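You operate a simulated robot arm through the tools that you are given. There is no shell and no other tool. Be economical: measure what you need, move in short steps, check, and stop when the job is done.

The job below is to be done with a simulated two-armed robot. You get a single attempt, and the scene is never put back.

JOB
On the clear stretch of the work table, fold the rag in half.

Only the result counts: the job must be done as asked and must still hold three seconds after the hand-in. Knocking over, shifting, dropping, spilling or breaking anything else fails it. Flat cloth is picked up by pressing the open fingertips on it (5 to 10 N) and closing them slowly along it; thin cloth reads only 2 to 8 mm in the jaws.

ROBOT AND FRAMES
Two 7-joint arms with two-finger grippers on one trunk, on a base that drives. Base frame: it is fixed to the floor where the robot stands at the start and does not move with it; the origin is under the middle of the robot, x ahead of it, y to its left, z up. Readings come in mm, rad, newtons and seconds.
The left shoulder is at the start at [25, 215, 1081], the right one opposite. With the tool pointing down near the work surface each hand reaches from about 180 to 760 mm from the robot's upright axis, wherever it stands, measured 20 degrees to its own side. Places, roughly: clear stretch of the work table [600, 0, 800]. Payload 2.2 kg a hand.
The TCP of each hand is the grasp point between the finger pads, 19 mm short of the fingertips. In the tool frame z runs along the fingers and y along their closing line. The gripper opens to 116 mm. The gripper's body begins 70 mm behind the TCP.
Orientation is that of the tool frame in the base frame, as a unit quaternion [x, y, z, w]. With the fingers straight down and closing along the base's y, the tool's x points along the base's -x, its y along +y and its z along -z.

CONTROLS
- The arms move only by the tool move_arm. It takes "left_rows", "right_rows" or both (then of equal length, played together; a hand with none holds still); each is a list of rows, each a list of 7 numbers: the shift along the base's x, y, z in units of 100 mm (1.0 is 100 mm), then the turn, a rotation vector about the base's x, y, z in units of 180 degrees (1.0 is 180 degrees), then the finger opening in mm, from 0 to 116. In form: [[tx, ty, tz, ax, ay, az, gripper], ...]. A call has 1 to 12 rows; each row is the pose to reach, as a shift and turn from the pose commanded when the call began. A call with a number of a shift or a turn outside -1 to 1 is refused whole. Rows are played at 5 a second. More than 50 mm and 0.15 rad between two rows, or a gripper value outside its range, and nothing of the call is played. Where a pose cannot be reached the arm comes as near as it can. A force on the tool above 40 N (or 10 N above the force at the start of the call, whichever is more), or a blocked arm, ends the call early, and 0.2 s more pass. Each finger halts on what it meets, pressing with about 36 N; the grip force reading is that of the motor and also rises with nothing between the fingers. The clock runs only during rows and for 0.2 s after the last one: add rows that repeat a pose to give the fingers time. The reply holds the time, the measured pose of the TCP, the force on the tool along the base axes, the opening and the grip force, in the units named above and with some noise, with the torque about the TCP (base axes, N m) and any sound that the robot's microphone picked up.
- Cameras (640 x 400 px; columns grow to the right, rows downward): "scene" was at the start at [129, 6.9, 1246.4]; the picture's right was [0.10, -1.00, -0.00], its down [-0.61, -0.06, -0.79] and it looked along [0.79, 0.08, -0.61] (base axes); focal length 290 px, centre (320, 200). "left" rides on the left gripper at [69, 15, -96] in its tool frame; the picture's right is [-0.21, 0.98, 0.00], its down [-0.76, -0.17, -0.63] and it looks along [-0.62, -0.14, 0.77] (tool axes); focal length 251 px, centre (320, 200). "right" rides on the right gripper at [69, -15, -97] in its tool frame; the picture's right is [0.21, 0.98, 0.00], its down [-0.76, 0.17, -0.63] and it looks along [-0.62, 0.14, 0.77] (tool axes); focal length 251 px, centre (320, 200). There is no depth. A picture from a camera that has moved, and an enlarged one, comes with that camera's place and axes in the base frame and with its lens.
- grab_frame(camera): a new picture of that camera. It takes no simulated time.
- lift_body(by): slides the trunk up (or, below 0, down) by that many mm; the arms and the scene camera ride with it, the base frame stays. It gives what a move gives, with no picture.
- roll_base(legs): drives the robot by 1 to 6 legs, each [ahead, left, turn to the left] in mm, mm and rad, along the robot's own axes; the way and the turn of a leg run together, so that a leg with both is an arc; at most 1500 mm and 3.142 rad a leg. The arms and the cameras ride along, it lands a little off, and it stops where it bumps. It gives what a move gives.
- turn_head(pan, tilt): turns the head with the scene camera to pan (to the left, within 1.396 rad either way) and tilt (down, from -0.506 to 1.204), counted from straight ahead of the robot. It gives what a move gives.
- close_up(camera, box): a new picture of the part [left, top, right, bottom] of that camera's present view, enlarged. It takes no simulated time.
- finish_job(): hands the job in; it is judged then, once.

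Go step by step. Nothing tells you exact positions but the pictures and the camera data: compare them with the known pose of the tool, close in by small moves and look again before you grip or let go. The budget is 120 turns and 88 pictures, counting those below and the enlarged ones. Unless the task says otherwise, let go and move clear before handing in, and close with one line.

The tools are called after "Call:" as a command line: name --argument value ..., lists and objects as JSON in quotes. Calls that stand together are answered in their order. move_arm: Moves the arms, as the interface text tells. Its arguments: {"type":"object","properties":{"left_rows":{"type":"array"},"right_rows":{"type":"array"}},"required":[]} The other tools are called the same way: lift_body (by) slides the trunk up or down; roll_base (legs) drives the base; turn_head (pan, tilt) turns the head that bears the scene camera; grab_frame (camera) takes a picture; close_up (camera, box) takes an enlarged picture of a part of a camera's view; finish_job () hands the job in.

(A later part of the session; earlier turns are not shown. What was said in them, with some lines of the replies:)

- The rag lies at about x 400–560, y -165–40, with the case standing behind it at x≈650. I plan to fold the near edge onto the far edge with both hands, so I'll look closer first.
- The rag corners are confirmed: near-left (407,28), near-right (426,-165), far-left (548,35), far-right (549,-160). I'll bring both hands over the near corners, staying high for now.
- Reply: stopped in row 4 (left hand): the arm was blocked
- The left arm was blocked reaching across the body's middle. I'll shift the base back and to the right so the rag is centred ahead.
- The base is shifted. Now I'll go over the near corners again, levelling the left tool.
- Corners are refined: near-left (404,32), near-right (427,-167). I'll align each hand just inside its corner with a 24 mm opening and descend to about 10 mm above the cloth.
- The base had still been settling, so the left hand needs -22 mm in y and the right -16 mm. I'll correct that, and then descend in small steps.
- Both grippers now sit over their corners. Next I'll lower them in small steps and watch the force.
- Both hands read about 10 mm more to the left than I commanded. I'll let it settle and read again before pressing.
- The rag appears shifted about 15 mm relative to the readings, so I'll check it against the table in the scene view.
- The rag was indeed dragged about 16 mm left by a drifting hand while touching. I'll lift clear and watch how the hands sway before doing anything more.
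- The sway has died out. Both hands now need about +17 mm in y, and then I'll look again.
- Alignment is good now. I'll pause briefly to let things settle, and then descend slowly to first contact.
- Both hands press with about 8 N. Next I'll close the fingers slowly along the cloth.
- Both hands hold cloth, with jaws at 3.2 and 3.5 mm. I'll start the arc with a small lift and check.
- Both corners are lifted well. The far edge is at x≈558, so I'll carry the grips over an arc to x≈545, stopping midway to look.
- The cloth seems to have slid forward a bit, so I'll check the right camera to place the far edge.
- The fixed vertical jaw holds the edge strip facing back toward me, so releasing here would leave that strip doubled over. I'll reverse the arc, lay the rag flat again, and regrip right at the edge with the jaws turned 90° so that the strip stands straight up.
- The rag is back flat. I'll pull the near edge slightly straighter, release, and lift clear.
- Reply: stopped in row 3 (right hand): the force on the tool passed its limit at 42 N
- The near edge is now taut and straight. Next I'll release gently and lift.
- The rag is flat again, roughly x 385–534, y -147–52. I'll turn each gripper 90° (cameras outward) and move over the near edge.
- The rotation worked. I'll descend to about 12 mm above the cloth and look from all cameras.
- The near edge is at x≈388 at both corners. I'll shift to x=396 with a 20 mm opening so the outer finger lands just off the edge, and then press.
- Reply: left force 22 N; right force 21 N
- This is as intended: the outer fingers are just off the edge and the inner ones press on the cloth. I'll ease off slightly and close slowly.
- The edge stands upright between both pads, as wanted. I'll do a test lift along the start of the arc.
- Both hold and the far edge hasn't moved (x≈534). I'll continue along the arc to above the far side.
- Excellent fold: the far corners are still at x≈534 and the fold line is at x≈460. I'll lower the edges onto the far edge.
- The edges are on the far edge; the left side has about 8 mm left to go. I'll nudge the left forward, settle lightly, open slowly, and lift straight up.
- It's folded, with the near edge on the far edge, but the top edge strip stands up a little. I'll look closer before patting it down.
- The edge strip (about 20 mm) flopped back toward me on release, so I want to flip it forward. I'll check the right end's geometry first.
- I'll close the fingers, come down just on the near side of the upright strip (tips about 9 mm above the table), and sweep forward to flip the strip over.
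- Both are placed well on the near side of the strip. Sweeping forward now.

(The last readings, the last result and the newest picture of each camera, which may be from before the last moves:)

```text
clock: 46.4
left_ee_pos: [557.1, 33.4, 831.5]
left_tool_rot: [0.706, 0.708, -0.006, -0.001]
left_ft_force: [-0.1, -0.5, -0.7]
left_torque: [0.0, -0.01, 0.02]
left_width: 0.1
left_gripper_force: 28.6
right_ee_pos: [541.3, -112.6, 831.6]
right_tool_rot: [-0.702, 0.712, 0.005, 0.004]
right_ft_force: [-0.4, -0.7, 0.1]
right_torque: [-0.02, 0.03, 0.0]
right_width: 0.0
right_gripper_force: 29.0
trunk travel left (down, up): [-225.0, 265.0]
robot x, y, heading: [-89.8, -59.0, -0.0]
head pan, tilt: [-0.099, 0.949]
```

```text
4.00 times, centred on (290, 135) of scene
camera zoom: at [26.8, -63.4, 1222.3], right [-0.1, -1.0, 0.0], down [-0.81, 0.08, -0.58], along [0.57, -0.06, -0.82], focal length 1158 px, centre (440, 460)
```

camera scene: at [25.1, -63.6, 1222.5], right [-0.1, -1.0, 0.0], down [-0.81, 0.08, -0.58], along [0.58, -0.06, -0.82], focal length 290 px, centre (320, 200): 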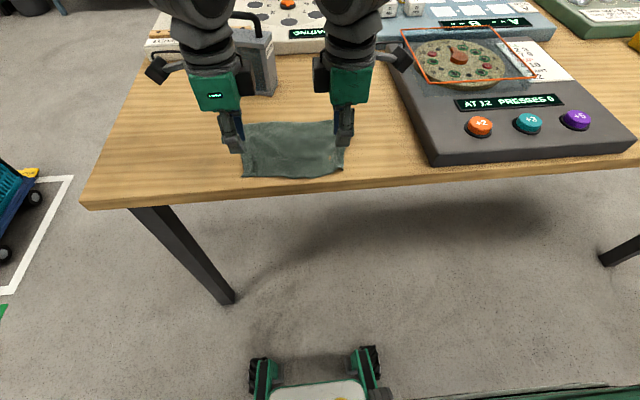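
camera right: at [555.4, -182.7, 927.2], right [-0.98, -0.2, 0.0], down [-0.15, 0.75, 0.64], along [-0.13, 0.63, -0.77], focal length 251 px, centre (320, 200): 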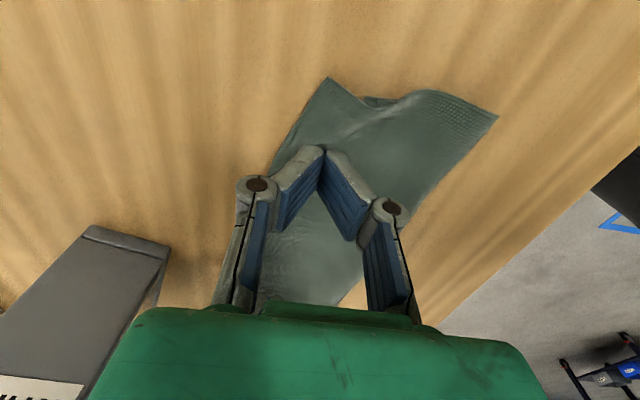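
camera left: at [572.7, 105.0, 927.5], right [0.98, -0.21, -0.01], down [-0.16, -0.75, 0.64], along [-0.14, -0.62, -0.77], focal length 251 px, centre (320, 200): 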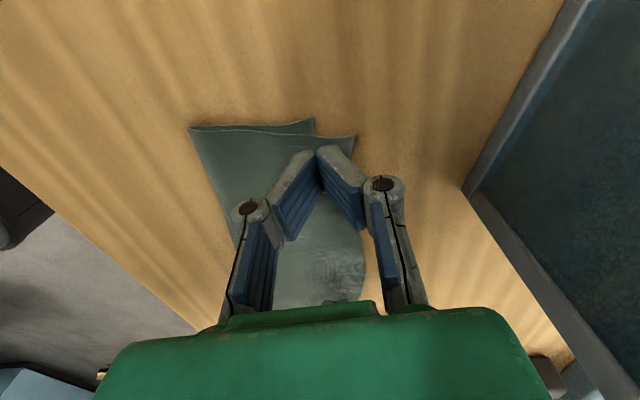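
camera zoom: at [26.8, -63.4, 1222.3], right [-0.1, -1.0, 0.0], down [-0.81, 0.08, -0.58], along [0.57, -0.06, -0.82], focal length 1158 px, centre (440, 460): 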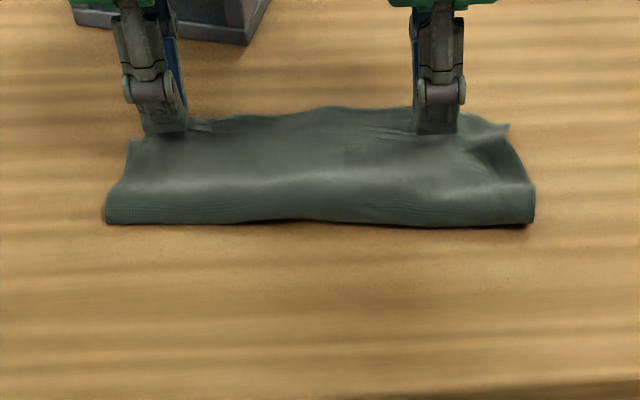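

The strip flipped flat: a clean fold, but the top layer overhangs the bottom edge by about 19 mm. I'll lift, turn the jaws back, and draw the overhanging edge back to match.

Call:
move_arm --left_rows '[[0, 0, 0.3, 0, 0, 0, 0], [0, 0, 0.6, 0, 0, 0.045, 10], [0, 0, 0.6, 0, 0, 0.091, 24], [0, 0, 0.6, 0, 0, 0.136, 24], [0, 0, 0.6, 0, 0, 0.182, 24], [0, 0, 0.6, 0, 0, 0.227, 24], [0, 0, 0.6, 0, 0, 0.273, 24], [0, 0, 0.6, 0, 0, 0.318, 24], [0.02, -0.04, 0.6, 0, 0, 0.364, 24], [0.04, -0.07, 0.6, 0, 0, 0.409, 24], [0.06, -0.1, 0.6, 0, 0, 0.455, 24], [0.07, -0.13, 0.6, 0, 0, 0.5, 24]]' --right_rows '[[0, 0, 0.3, 0, 0, 0, 0], [0, 0, 0.6, 0, 0, -0.045, 10], [0, 0, 0.6, 0, 0, -0.091, 24], [0, 0, 0.6, 0, 0, -0.136, 24], [0, 0, 0.6, 0, 0, -0.182, 24], [0, 0, 0.6, 0, 0, -0.227, 24], [0, 0, 0.6, 0, 0, -0.273, 24], [0, 0, 0.6, 0, 0, -0.318, 24], [0, -0.04, 0.6, 0, 0, -0.364, 24], [0, -0.07, 0.6, 0, 0, -0.409, 24], [-0.02, -0.1, 0.6, 0, 0, -0.455, 24], [-0.02, -0.15, 0.6, 0, 0, -0.5, 24]]'

Call:
grab_frame --camera "left"

Call:
grab_frame --camera "right"

Call:
close_up --camera "scene" --box '[210, 85, 370, 185]'

```text
clock: 49.0
left_ee_pos: [563.1, 21.1, 891.6]
left_tool_rot: [-0.003, 1.0, -0.005, 0.002]
left_ft_force: [0.6, 0.3, -0.1]
left_torque: [-0.01, 0.01, 0.0]
left_width: 24.0
left_gripper_force: 0.0
right_ee_pos: [538.2, -129.7, 891.0]
right_tool_rot: [0.009, 1.0, 0.001, 0.005]
right_ft_force: [0.0, -0.3, 0.3]
right_torque: [0.0, -0.03, 0.02]
right_width: 24.3
right_gripper_force: 0.1
trunk travel left (down, up): [-225.0, 265.0]
robot x, y, heading: [-85.4, -54.5, 0.008]
head pan, tilt: [-0.099, 0.949]
```

```text
24 pictures are left
camera left: at [493.6, 38.1, 987.4], right [0.21, 0.98, -0.01], down [0.76, -0.16, 0.64], along [0.62, -0.14, -0.77], focal length 251 px, centre (320, 200)
```

left: 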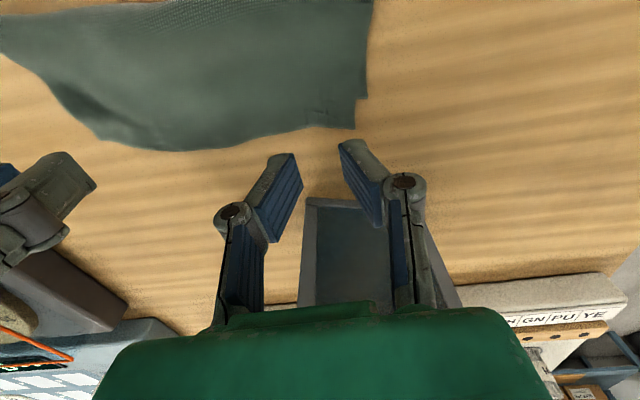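

```text
23 pictures are left
camera right: at [468.7, -142.6, 987.2], right [-0.2, 0.98, 0.0], down [0.75, 0.15, 0.64], along [0.63, 0.13, -0.77], focal length 251 px, centre (320, 200)
```

right: 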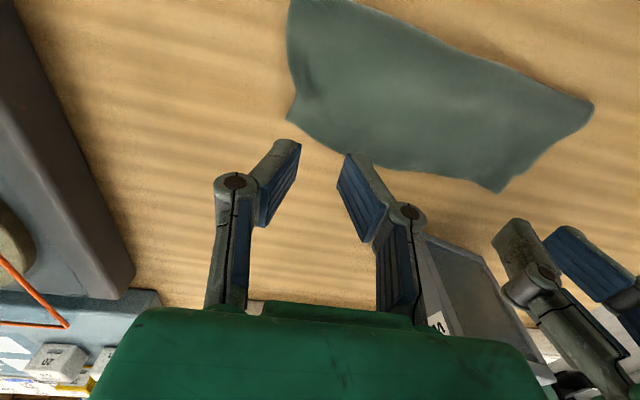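

```text
4.00 times, centred on (290, 135) of scene
camera zoom: at [26.7, -63.8, 1222.3], right [-0.1, -1.0, 0.0], down [-0.81, 0.08, -0.58], along [0.57, -0.06, -0.82], focal length 1158 px, centre (440, 460)
```

zoom: 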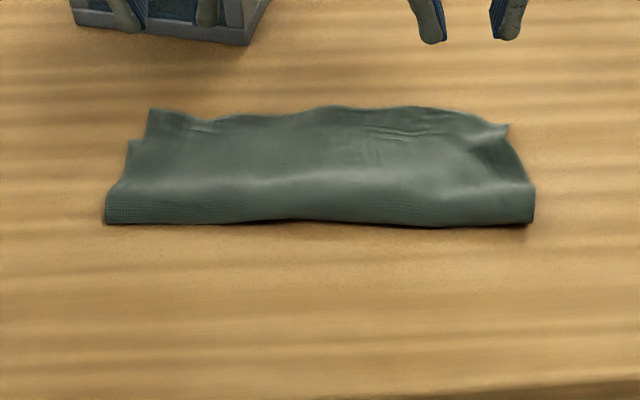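

The overhang is clear: the top edge is at x≈575 (left) and 556 (right), with the bottom edge about 20 mm short of it. I'll descend onto the overhanging strip.

Call:
move_arm --left_rows '[[0.02, 0, -0.3, 0, 0, 0, 24], [0.02, 0, -0.55, 0, 0, 0, 24], [0.02, 0, -0.62, 0, 0, 0, 24], [0.02, 0, -0.62, 0, 0, 0, 24], [0.02, 0, -0.62, 0, 0, 0, 24], [0.02, 0, -0.62, 0, 0, 0, 24], [0.02, 0, -0.66, 0, 0, 0, 24], [0.02, 0, -0.69, 0, 0, 0, 24], [0.02, 0, -0.715, 0, 0, 0, 24], [0.02, 0, -0.715, 0, 0, 0, 24]]' --right_rows '[[0.05, 0.01, -0.3, 0, 0, 0, 24], [0.05, 0.01, -0.55, 0, 0, 0, 24], [0.05, 0.01, -0.62, 0, 0, 0, 24], [0.05, 0.01, -0.62, 0, 0, 0, 24], [0.05, 0.01, -0.62, 0, 0, 0, 24], [0.05, 0.01, -0.62, 0, 0, 0, 24], [0.05, 0.01, -0.66, 0, 0, 0, 24], [0.05, 0.01, -0.69, 0, 0, 0, 24], [0.05, 0.01, -0.71, 0, 0, 0, 24], [0.05, 0.01, -0.71, 0, 0, 0, 24]]'

Call:
grab_frame --camera "left"

Call:
grab_frame --camera "right"

```text
clock: 51.2
left_ee_pos: [566.5, 21.6, 819.7]
left_tool_rot: [-0.002, 1.0, -0.005, 0.004]
left_ft_force: [0.8, -0.9, 8.2]
left_torque: [0.05, 0.08, 0.02]
left_width: 25.7
left_gripper_force: 0.1
right_ee_pos: [543.9, -127.3, 821.8]
right_tool_rot: [0.006, 1.0, 0.0, 0.007]
right_ft_force: [-0.4, 0.7, 6.9]
right_torque: [-0.05, 0.04, 0.0]
right_width: 24.1
right_gripper_force: 0.1
trunk travel left (down, up): [-225.0, 265.0]
robot x, y, heading: [-89.5, -59.1, 0.004]
head pan, tilt: [-0.099, 0.949]
```

```text
21 pictures are left
camera left: at [496.5, 38.6, 916.7], right [0.21, 0.98, -0.01], down [0.75, -0.16, 0.64], along [0.62, -0.14, -0.77], focal length 251 px, centre (320, 200)
```

left: 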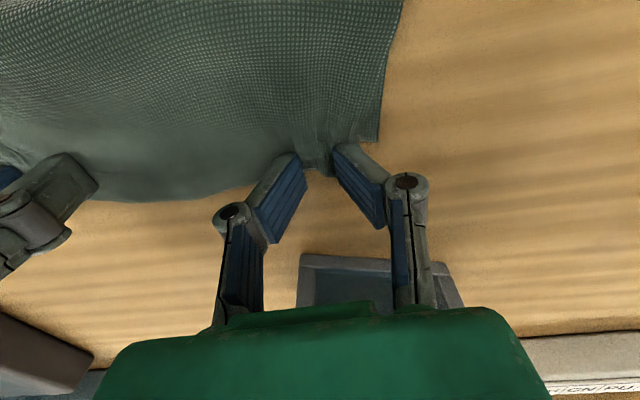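

```text
20 pictures are left
camera right: at [472.2, -141.6, 917.6], right [-0.2, 0.98, 0.0], down [0.75, 0.15, 0.64], along [0.63, 0.13, -0.77], focal length 251 px, centre (320, 200)
```

right: 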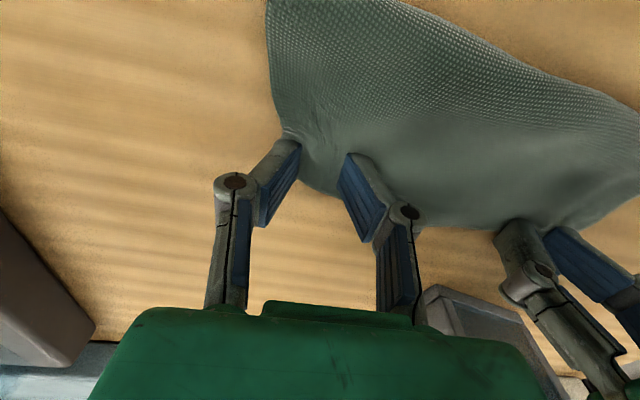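

Contact force is 7–8 N in each hand, right on the strip. Closing slowly, then a small lift.

Call:
move_arm --left_rows '[[0, 0, 0, 0, 0, 0, 21], [0, 0, 0, 0, 0, 0, 18], [0, 0, 0, 0, 0, 0, 15], [0, 0, 0, 0, 0, 0, 12], [0, 0, 0, 0, 0, 0, 9], [0, 0, 0, 0, 0, 0, 6], [0, 0, 0, 0, 0, 0, 3], [0, 0, 0, 0, 0, 0, 0], [0, 0, 0, 0, 0, 0, 0], [0, 0, 0.05, 0, 0, 0, 0], [0, 0, 0.1, 0, 0, 0, 0], [0, 0, 0.1, 0, 0, 0, 0]]' --right_rows '[[0, 0, 0, 0, 0, 0, 21], [0, 0, 0, 0, 0, 0, 18], [0, 0, 0, 0, 0, 0, 15], [0, 0, 0, 0, 0, 0, 12], [0, 0, 0, 0, 0, 0, 9], [0, 0, 0, 0, 0, 0, 6], [0, 0, 0, 0, 0, 0, 3], [0, 0, 0, 0, 0, 0, 0], [0, 0, 0, 0, 0, 0, 0], [0, 0, 0.05, 0, 0, 0, 0], [0, 0, 0.1, 0, 0, 0, 0], [0, 0, 0.1, 0, 0, 0, 0]]'

Call:
close_up --camera "scene" --box '[210, 70, 370, 170]'

```text
clock: 53.8
left_ee_pos: [567.4, 22.5, 829.0]
left_tool_rot: [-0.002, 1.0, -0.005, 0.001]
left_ft_force: [-0.4, -2.3, -0.1]
left_torque: [-0.01, 0.01, 0.03]
left_width: 3.2
left_gripper_force: 32.6
right_ee_pos: [543.4, -128.0, 830.9]
right_tool_rot: [0.009, 1.0, 0.0, 0.005]
right_ft_force: [-0.4, 1.3, 0.1]
right_torque: [0.06, -0.02, 0.0]
right_width: 3.0
right_gripper_force: 31.6
trunk travel left (down, up): [-225.0, 265.0]
robot x, y, heading: [-90.1, -54.4, -0.002]
head pan, tilt: [-0.099, 0.949]
```

```text
4.00 times, centred on (290, 120) of scene
camera zoom: at [26.9, -63.7, 1222.2], right [-0.1, -0.99, 0.0], down [-0.81, 0.08, -0.58], along [0.57, -0.06, -0.82], focal length 1158 px, centre (440, 520)
```

zoom: 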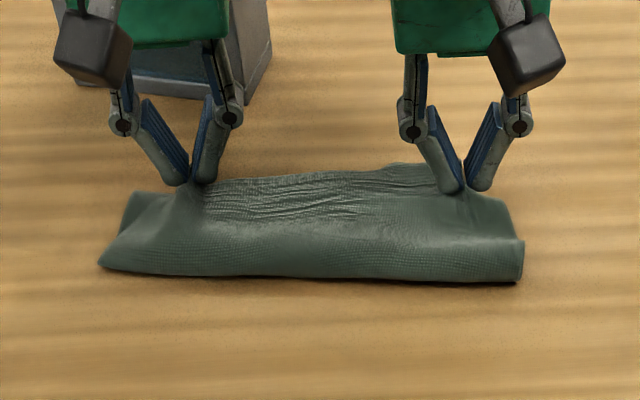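

Both hold the top layer only. I'll draw it back 20 mm, lower, and check before release.

Call:
move_arm --left_rows '[[-0.04, 0, 0.04, 0, 0, 0, 0], [-0.08, 0.01, 0.05, 0, 0, 0, 0], [-0.12, 0.02, 0.05, 0, 0, 0, 0], [-0.16, 0.02, 0.04, 0, 0, 0, 0], [-0.2, 0.02, 0, 0, 0, 0, 0], [-0.21, 0.02, -0.05, 0, 0, 0, 0], [-0.21, 0.02, -0.07, 0, 0, 0, 0], [-0.21, 0.02, -0.07, 0, 0, 0, 0]]' --right_rows '[[-0.04, 0, 0.04, 0, 0, 0, 0], [-0.08, 0.01, 0.05, 0, 0, 0, 0], [-0.12, 0.03, 0.05, 0, 0, 0, 0], [-0.16, 0.04, 0.04, 0, 0, 0, 0], [-0.2, 0.04, 0, 0, 0, 0, 0], [-0.21, 0.04, -0.05, 0, 0, 0, 0], [-0.21, 0.04, -0.08, 0, 0, 0, 0], [-0.21, 0.04, -0.08, 0, 0, 0, 0]]'

Call:
close_up --camera "scene" --box '[210, 70, 370, 170]'

Call:
grab_frame --camera "left"

Call:
grab_frame --camera "right"

```text
clock: 55.6
left_ee_pos: [544.7, 23.9, 824.4]
left_tool_rot: [-0.001, 1.0, -0.005, 0.002]
left_ft_force: [-0.1, 0.5, 6.0]
left_torque: [-0.04, 0.02, -0.03]
left_width: 2.9
left_gripper_force: 32.1
right_ee_pos: [523.3, -123.6, 823.2]
right_tool_rot: [0.007, 1.0, 0.0, 0.006]
right_ft_force: [-0.4, 1.1, 1.6]
right_torque: [0.0, -0.01, 0.02]
right_width: 3.0
right_gripper_force: 31.6
trunk travel left (down, up): [-225.0, 265.0]
robot x, y, heading: [-91.2, -55.4, 0.001]
head pan, tilt: [-0.099, 0.949]
```

```text
4.00 times, centred on (290, 120) of scene
camera zoom: at [25.6, -63.3, 1222.5], right [-0.1, -1.0, 0.0], down [-0.81, 0.08, -0.58], along [0.58, -0.06, -0.82], focal length 1158 px, centre (440, 520)
```

zoom: 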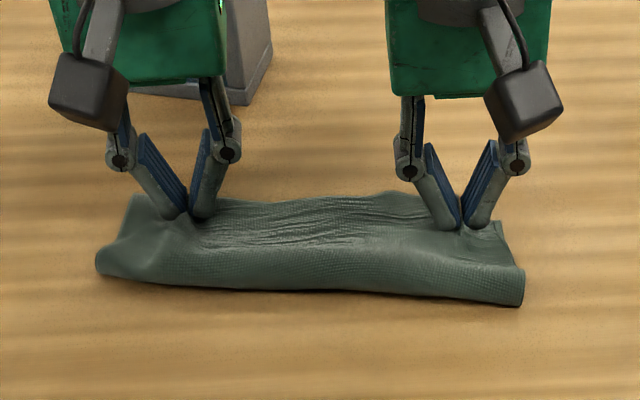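

```text
17 pictures are left
camera left: at [474.5, 40.6, 920.0], right [0.21, 0.98, -0.01], down [0.75, -0.16, 0.64], along [0.62, -0.14, -0.77], focal length 251 px, centre (320, 200)
```

left: 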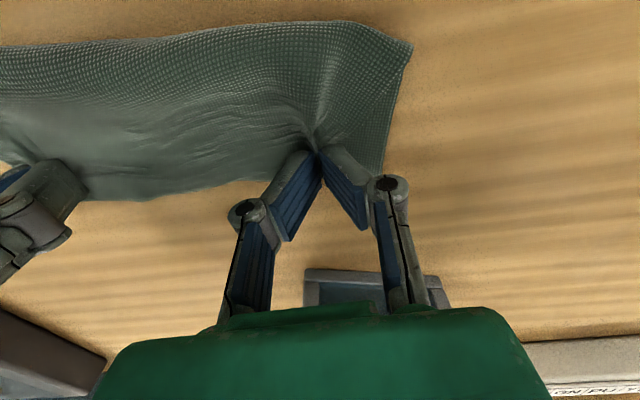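

```text
16 pictures are left
camera right: at [452.4, -137.8, 918.8], right [-0.2, 0.98, 0.0], down [0.75, 0.15, 0.64], along [0.63, 0.13, -0.77], focal length 251 px, centre (320, 200)
```

right: 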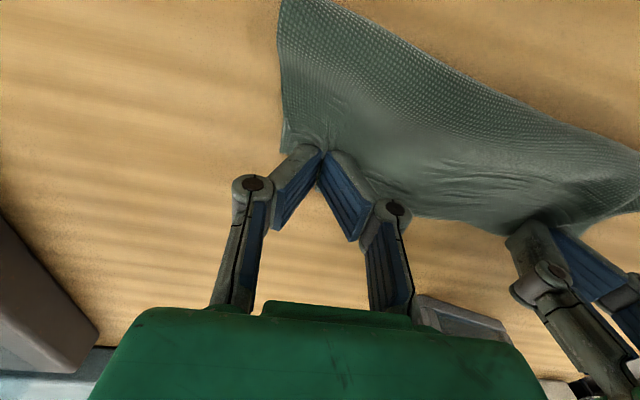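

It looks well aligned now. Releasing slowly and lifting straight up.

Call:
move_arm --left_rows '[[0, 0, 0, 0, 0, 0, 6], [0, 0, 0, 0, 0, 0, 12], [0, 0, 0.01, 0, 0, 0, 18], [0, 0, 0.02, 0, 0, 0, 24], [0, 0, 0.05, 0, 0, 0, 26], [0, 0, 0.2, 0, 0, 0, 26], [0, 0, 0.5, 0, 0, 0, 26], [0, 0, 0.9, 0, 0, 0, 26], [0, 0, 0.9, 0, 0, 0, 26]]' --right_rows '[[0, 0, 0, 0, 0, 0, 6], [0, 0, 0, 0, 0, 0, 12], [0, 0, 0.01, 0, 0, 0, 18], [0, 0, 0.02, 0, 0, 0, 24], [0, 0, 0.05, 0, 0, 0, 26], [0, 0, 0.2, 0, 0, 0, 26], [0, 0, 0.5, 0, 0, 0, 26], [0, 0, 0.9, 0, 0, 0, 26], [0, 0, 0.9, 0, 0, 0, 26]]'

Call:
close_up --camera "scene" --box '[210, 70, 370, 170]'

Call:
grab_frame --camera "left"

Call:
grab_frame --camera "right"

```text
clock: 57.6
left_ee_pos: [544.2, 24.1, 910.8]
left_tool_rot: [-0.002, 1.0, -0.005, 0.001]
left_ft_force: [0.0, 0.3, -0.2]
left_torque: [-0.04, -0.01, 0.0]
left_width: 25.8
left_gripper_force: 0.0
right_ee_pos: [523.8, -123.6, 909.2]
right_tool_rot: [0.007, 1.0, 0.0, 0.005]
right_ft_force: [0.2, 0.4, -1.4]
right_torque: [0.03, 0.0, 0.0]
right_width: 26.1
right_gripper_force: 0.0
trunk travel left (down, up): [-225.0, 265.0]
robot x, y, heading: [-90.0, -55.8, -0.004]
head pan, tilt: [-0.099, 0.949]
```

```text
4.00 times, centred on (290, 120) of scene
camera zoom: at [27.5, -63.5, 1222.1], right [-0.1, -1.0, 0.0], down [-0.81, 0.08, -0.58], along [0.57, -0.06, -0.82], focal length 1158 px, centre (440, 520)
```

zoom: 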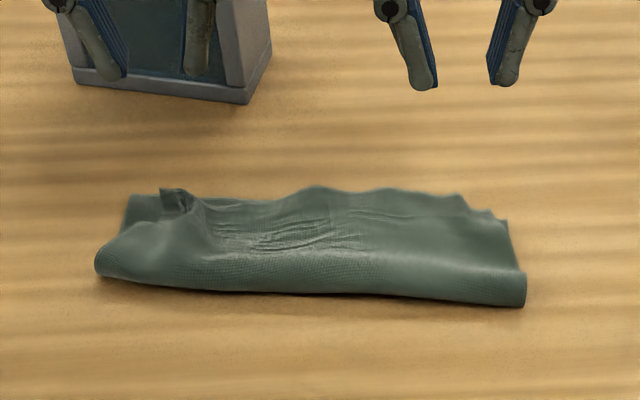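

```text
14 pictures are left
camera left: at [474.1, 41.3, 1007.4], right [0.21, 0.98, -0.01], down [0.76, -0.16, 0.64], along [0.62, -0.14, -0.77], focal length 251 px, centre (320, 200)
```

left: 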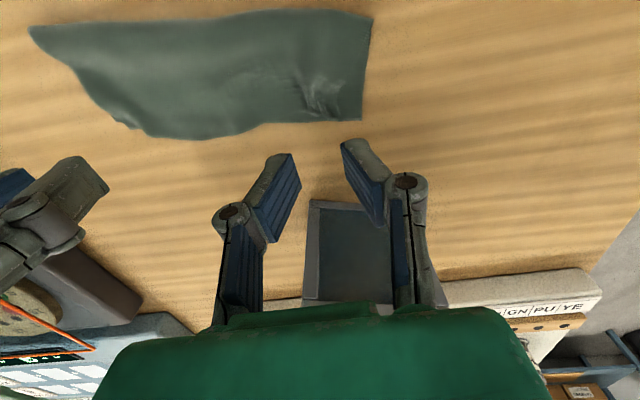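

```text
13 pictures are left
camera right: at [453.4, -137.5, 1005.5], right [-0.2, 0.98, 0.0], down [0.75, 0.15, 0.64], along [0.63, 0.13, -0.77], focal length 251 px, centre (320, 200)
```

right: 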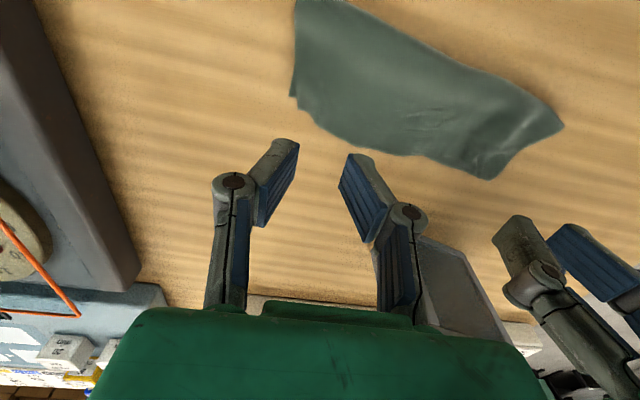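

The fold is now close to exact; only a small ruck is left at the left corner. I'll look at it closely.

Call:
close_up --camera "left" --box '[260, 50, 400, 138]'

```text
4.55 times, centred on (330, 94) of left
camera zoom: at [474.1, 41.3, 1007.4], right [0.21, 0.98, -0.01], down [0.76, -0.16, 0.64], along [0.62, -0.14, -0.77], focal length 1143 px, centre (274, 682)
```

zoom: 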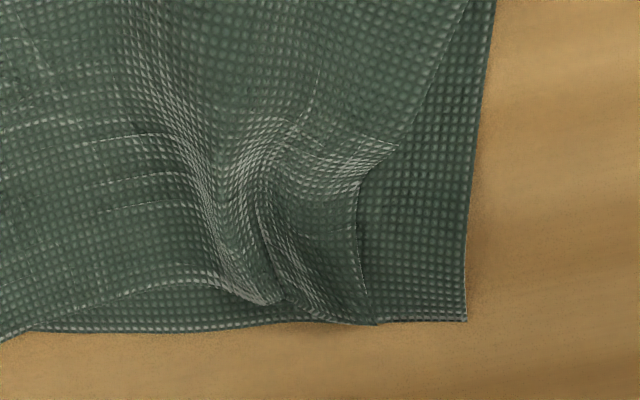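

The edges match; the ruck just pulls the corner about 17 mm inward. I'll press lightly on the ruck with nearly closed fingers and spread them to smooth it.

Call:
move_arm --left_rows '[[0, 0.04, -0.3, 0, 0, 0, 2], [0, 0.04, -0.6, 0, 0, 0, 2], [0, 0.04, -0.78, 0, 0, 0, 2], [0, 0.04, -0.82, 0, 0, 0, 2], [0, 0.04, -0.85, 0, 0, 0, 2], [0, 0.04, -0.87, 0, 0, 0, 2], [0, 0.04, -0.88, 0, 0, 0, 2], [0, 0.04, -0.88, 0, 0, 0, 2]]'

```text
clock: 59.4
left_ee_pos: [544.8, 26.8, 823.8]
left_tool_rot: [-0.002, 1.0, -0.005, 0.001]
left_ft_force: [-1.2, -0.5, -0.5]
left_torque: [-0.02, 0.0, -0.03]
left_width: 0.0
left_gripper_force: 29.0
right_ee_pos: [523.0, -124.4, 909.9]
right_tool_rot: [0.007, 1.0, 0.0, 0.005]
right_ft_force: [1.0, 0.1, 0.4]
right_torque: [-0.01, 0.01, 0.03]
right_width: 25.9
right_gripper_force: 0.1
trunk travel left (down, up): [-225.0, 265.0]
robot x, y, heading: [-91.8, -60.6, -0.005]
head pan, tilt: [-0.099, 0.949]
```

Call:
move_arm --left_rows '[[0, 0, -0.02, 0, 0, 0, 2], [0, 0, -0.025, 0, 0, 0, 6], [0, 0.02, -0.025, 0, 0, 0, 10], [0, 0.04, -0.025, 0, 0, 0, 15], [0, 0.06, -0.025, 0, 0, 0, 20], [0, 0.06, -0.025, 0, 0, 0, 26], [0, 0.06, -0.02, 0, 0, 0, 30], [0, 0.06, 0.05, 0, 0, 0, 30], [0, 0.06, 0.3, 0, 0, 0, 30], [0, 0.06, 0.6, 0, 0, 0, 30], [0, 0.06, 0.9, 0, 0, 0, 30]]'

Call:
close_up --camera "scene" --box '[210, 70, 370, 170]'

Call:
grab_frame --camera "left"

```text
clock: 61.8
left_ee_pos: [544.8, 33.8, 915.3]
left_tool_rot: [-0.002, 1.0, -0.005, 0.001]
left_ft_force: [-0.6, 0.1, -0.4]
left_torque: [0.0, 0.03, 0.03]
left_width: 30.1
left_gripper_force: 0.2
right_ee_pos: [522.3, -122.6, 911.5]
right_tool_rot: [0.007, 1.0, 0.0, 0.006]
right_ft_force: [-0.3, 0.1, 1.1]
right_torque: [-0.01, -0.02, 0.0]
right_width: 26.0
right_gripper_force: 0.1
trunk travel left (down, up): [-225.0, 265.0]
robot x, y, heading: [-90.0, -57.4, -0.002]
head pan, tilt: [-0.099, 0.949]
```

```text
4.00 times, centred on (290, 120) of scene
camera zoom: at [25.6, -63.6, 1222.4], right [-0.1, -1.0, 0.0], down [-0.81, 0.08, -0.58], along [0.58, -0.06, -0.82], focal length 1158 px, centre (440, 520)
```

zoom: 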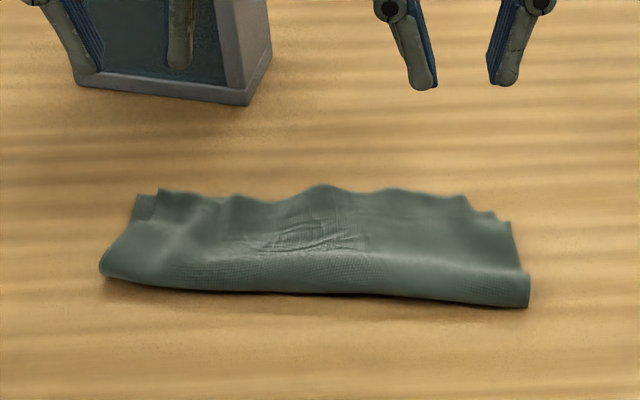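

```text
10 pictures are left
camera left: at [473.6, 50.4, 1012.0], right [0.21, 0.98, -0.01], down [0.76, -0.16, 0.64], along [0.62, -0.14, -0.77], focal length 251 px, centre (320, 200)
```

left: 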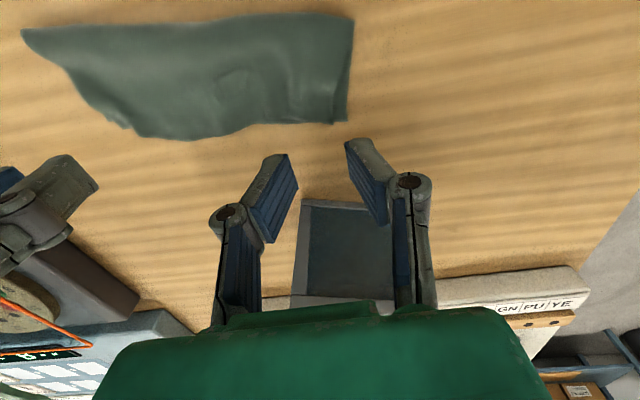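

The ruck is smoothed out, the rag lies folded with its edges matched to within about 10 mm, and both hands are clear. Handing in.

Call:
finish_job

```text
The job is handed in.
```

The rag is folded in half on the clear stretch of the work table, with its edges matched to within about 10 mm. Both hands are clear and nothing else was moved. A small hole shows in the rag near one corner, which I first noticed after I pulled that edge straight and the right hand briefly hit 42 N; I can't say whether it was there before.
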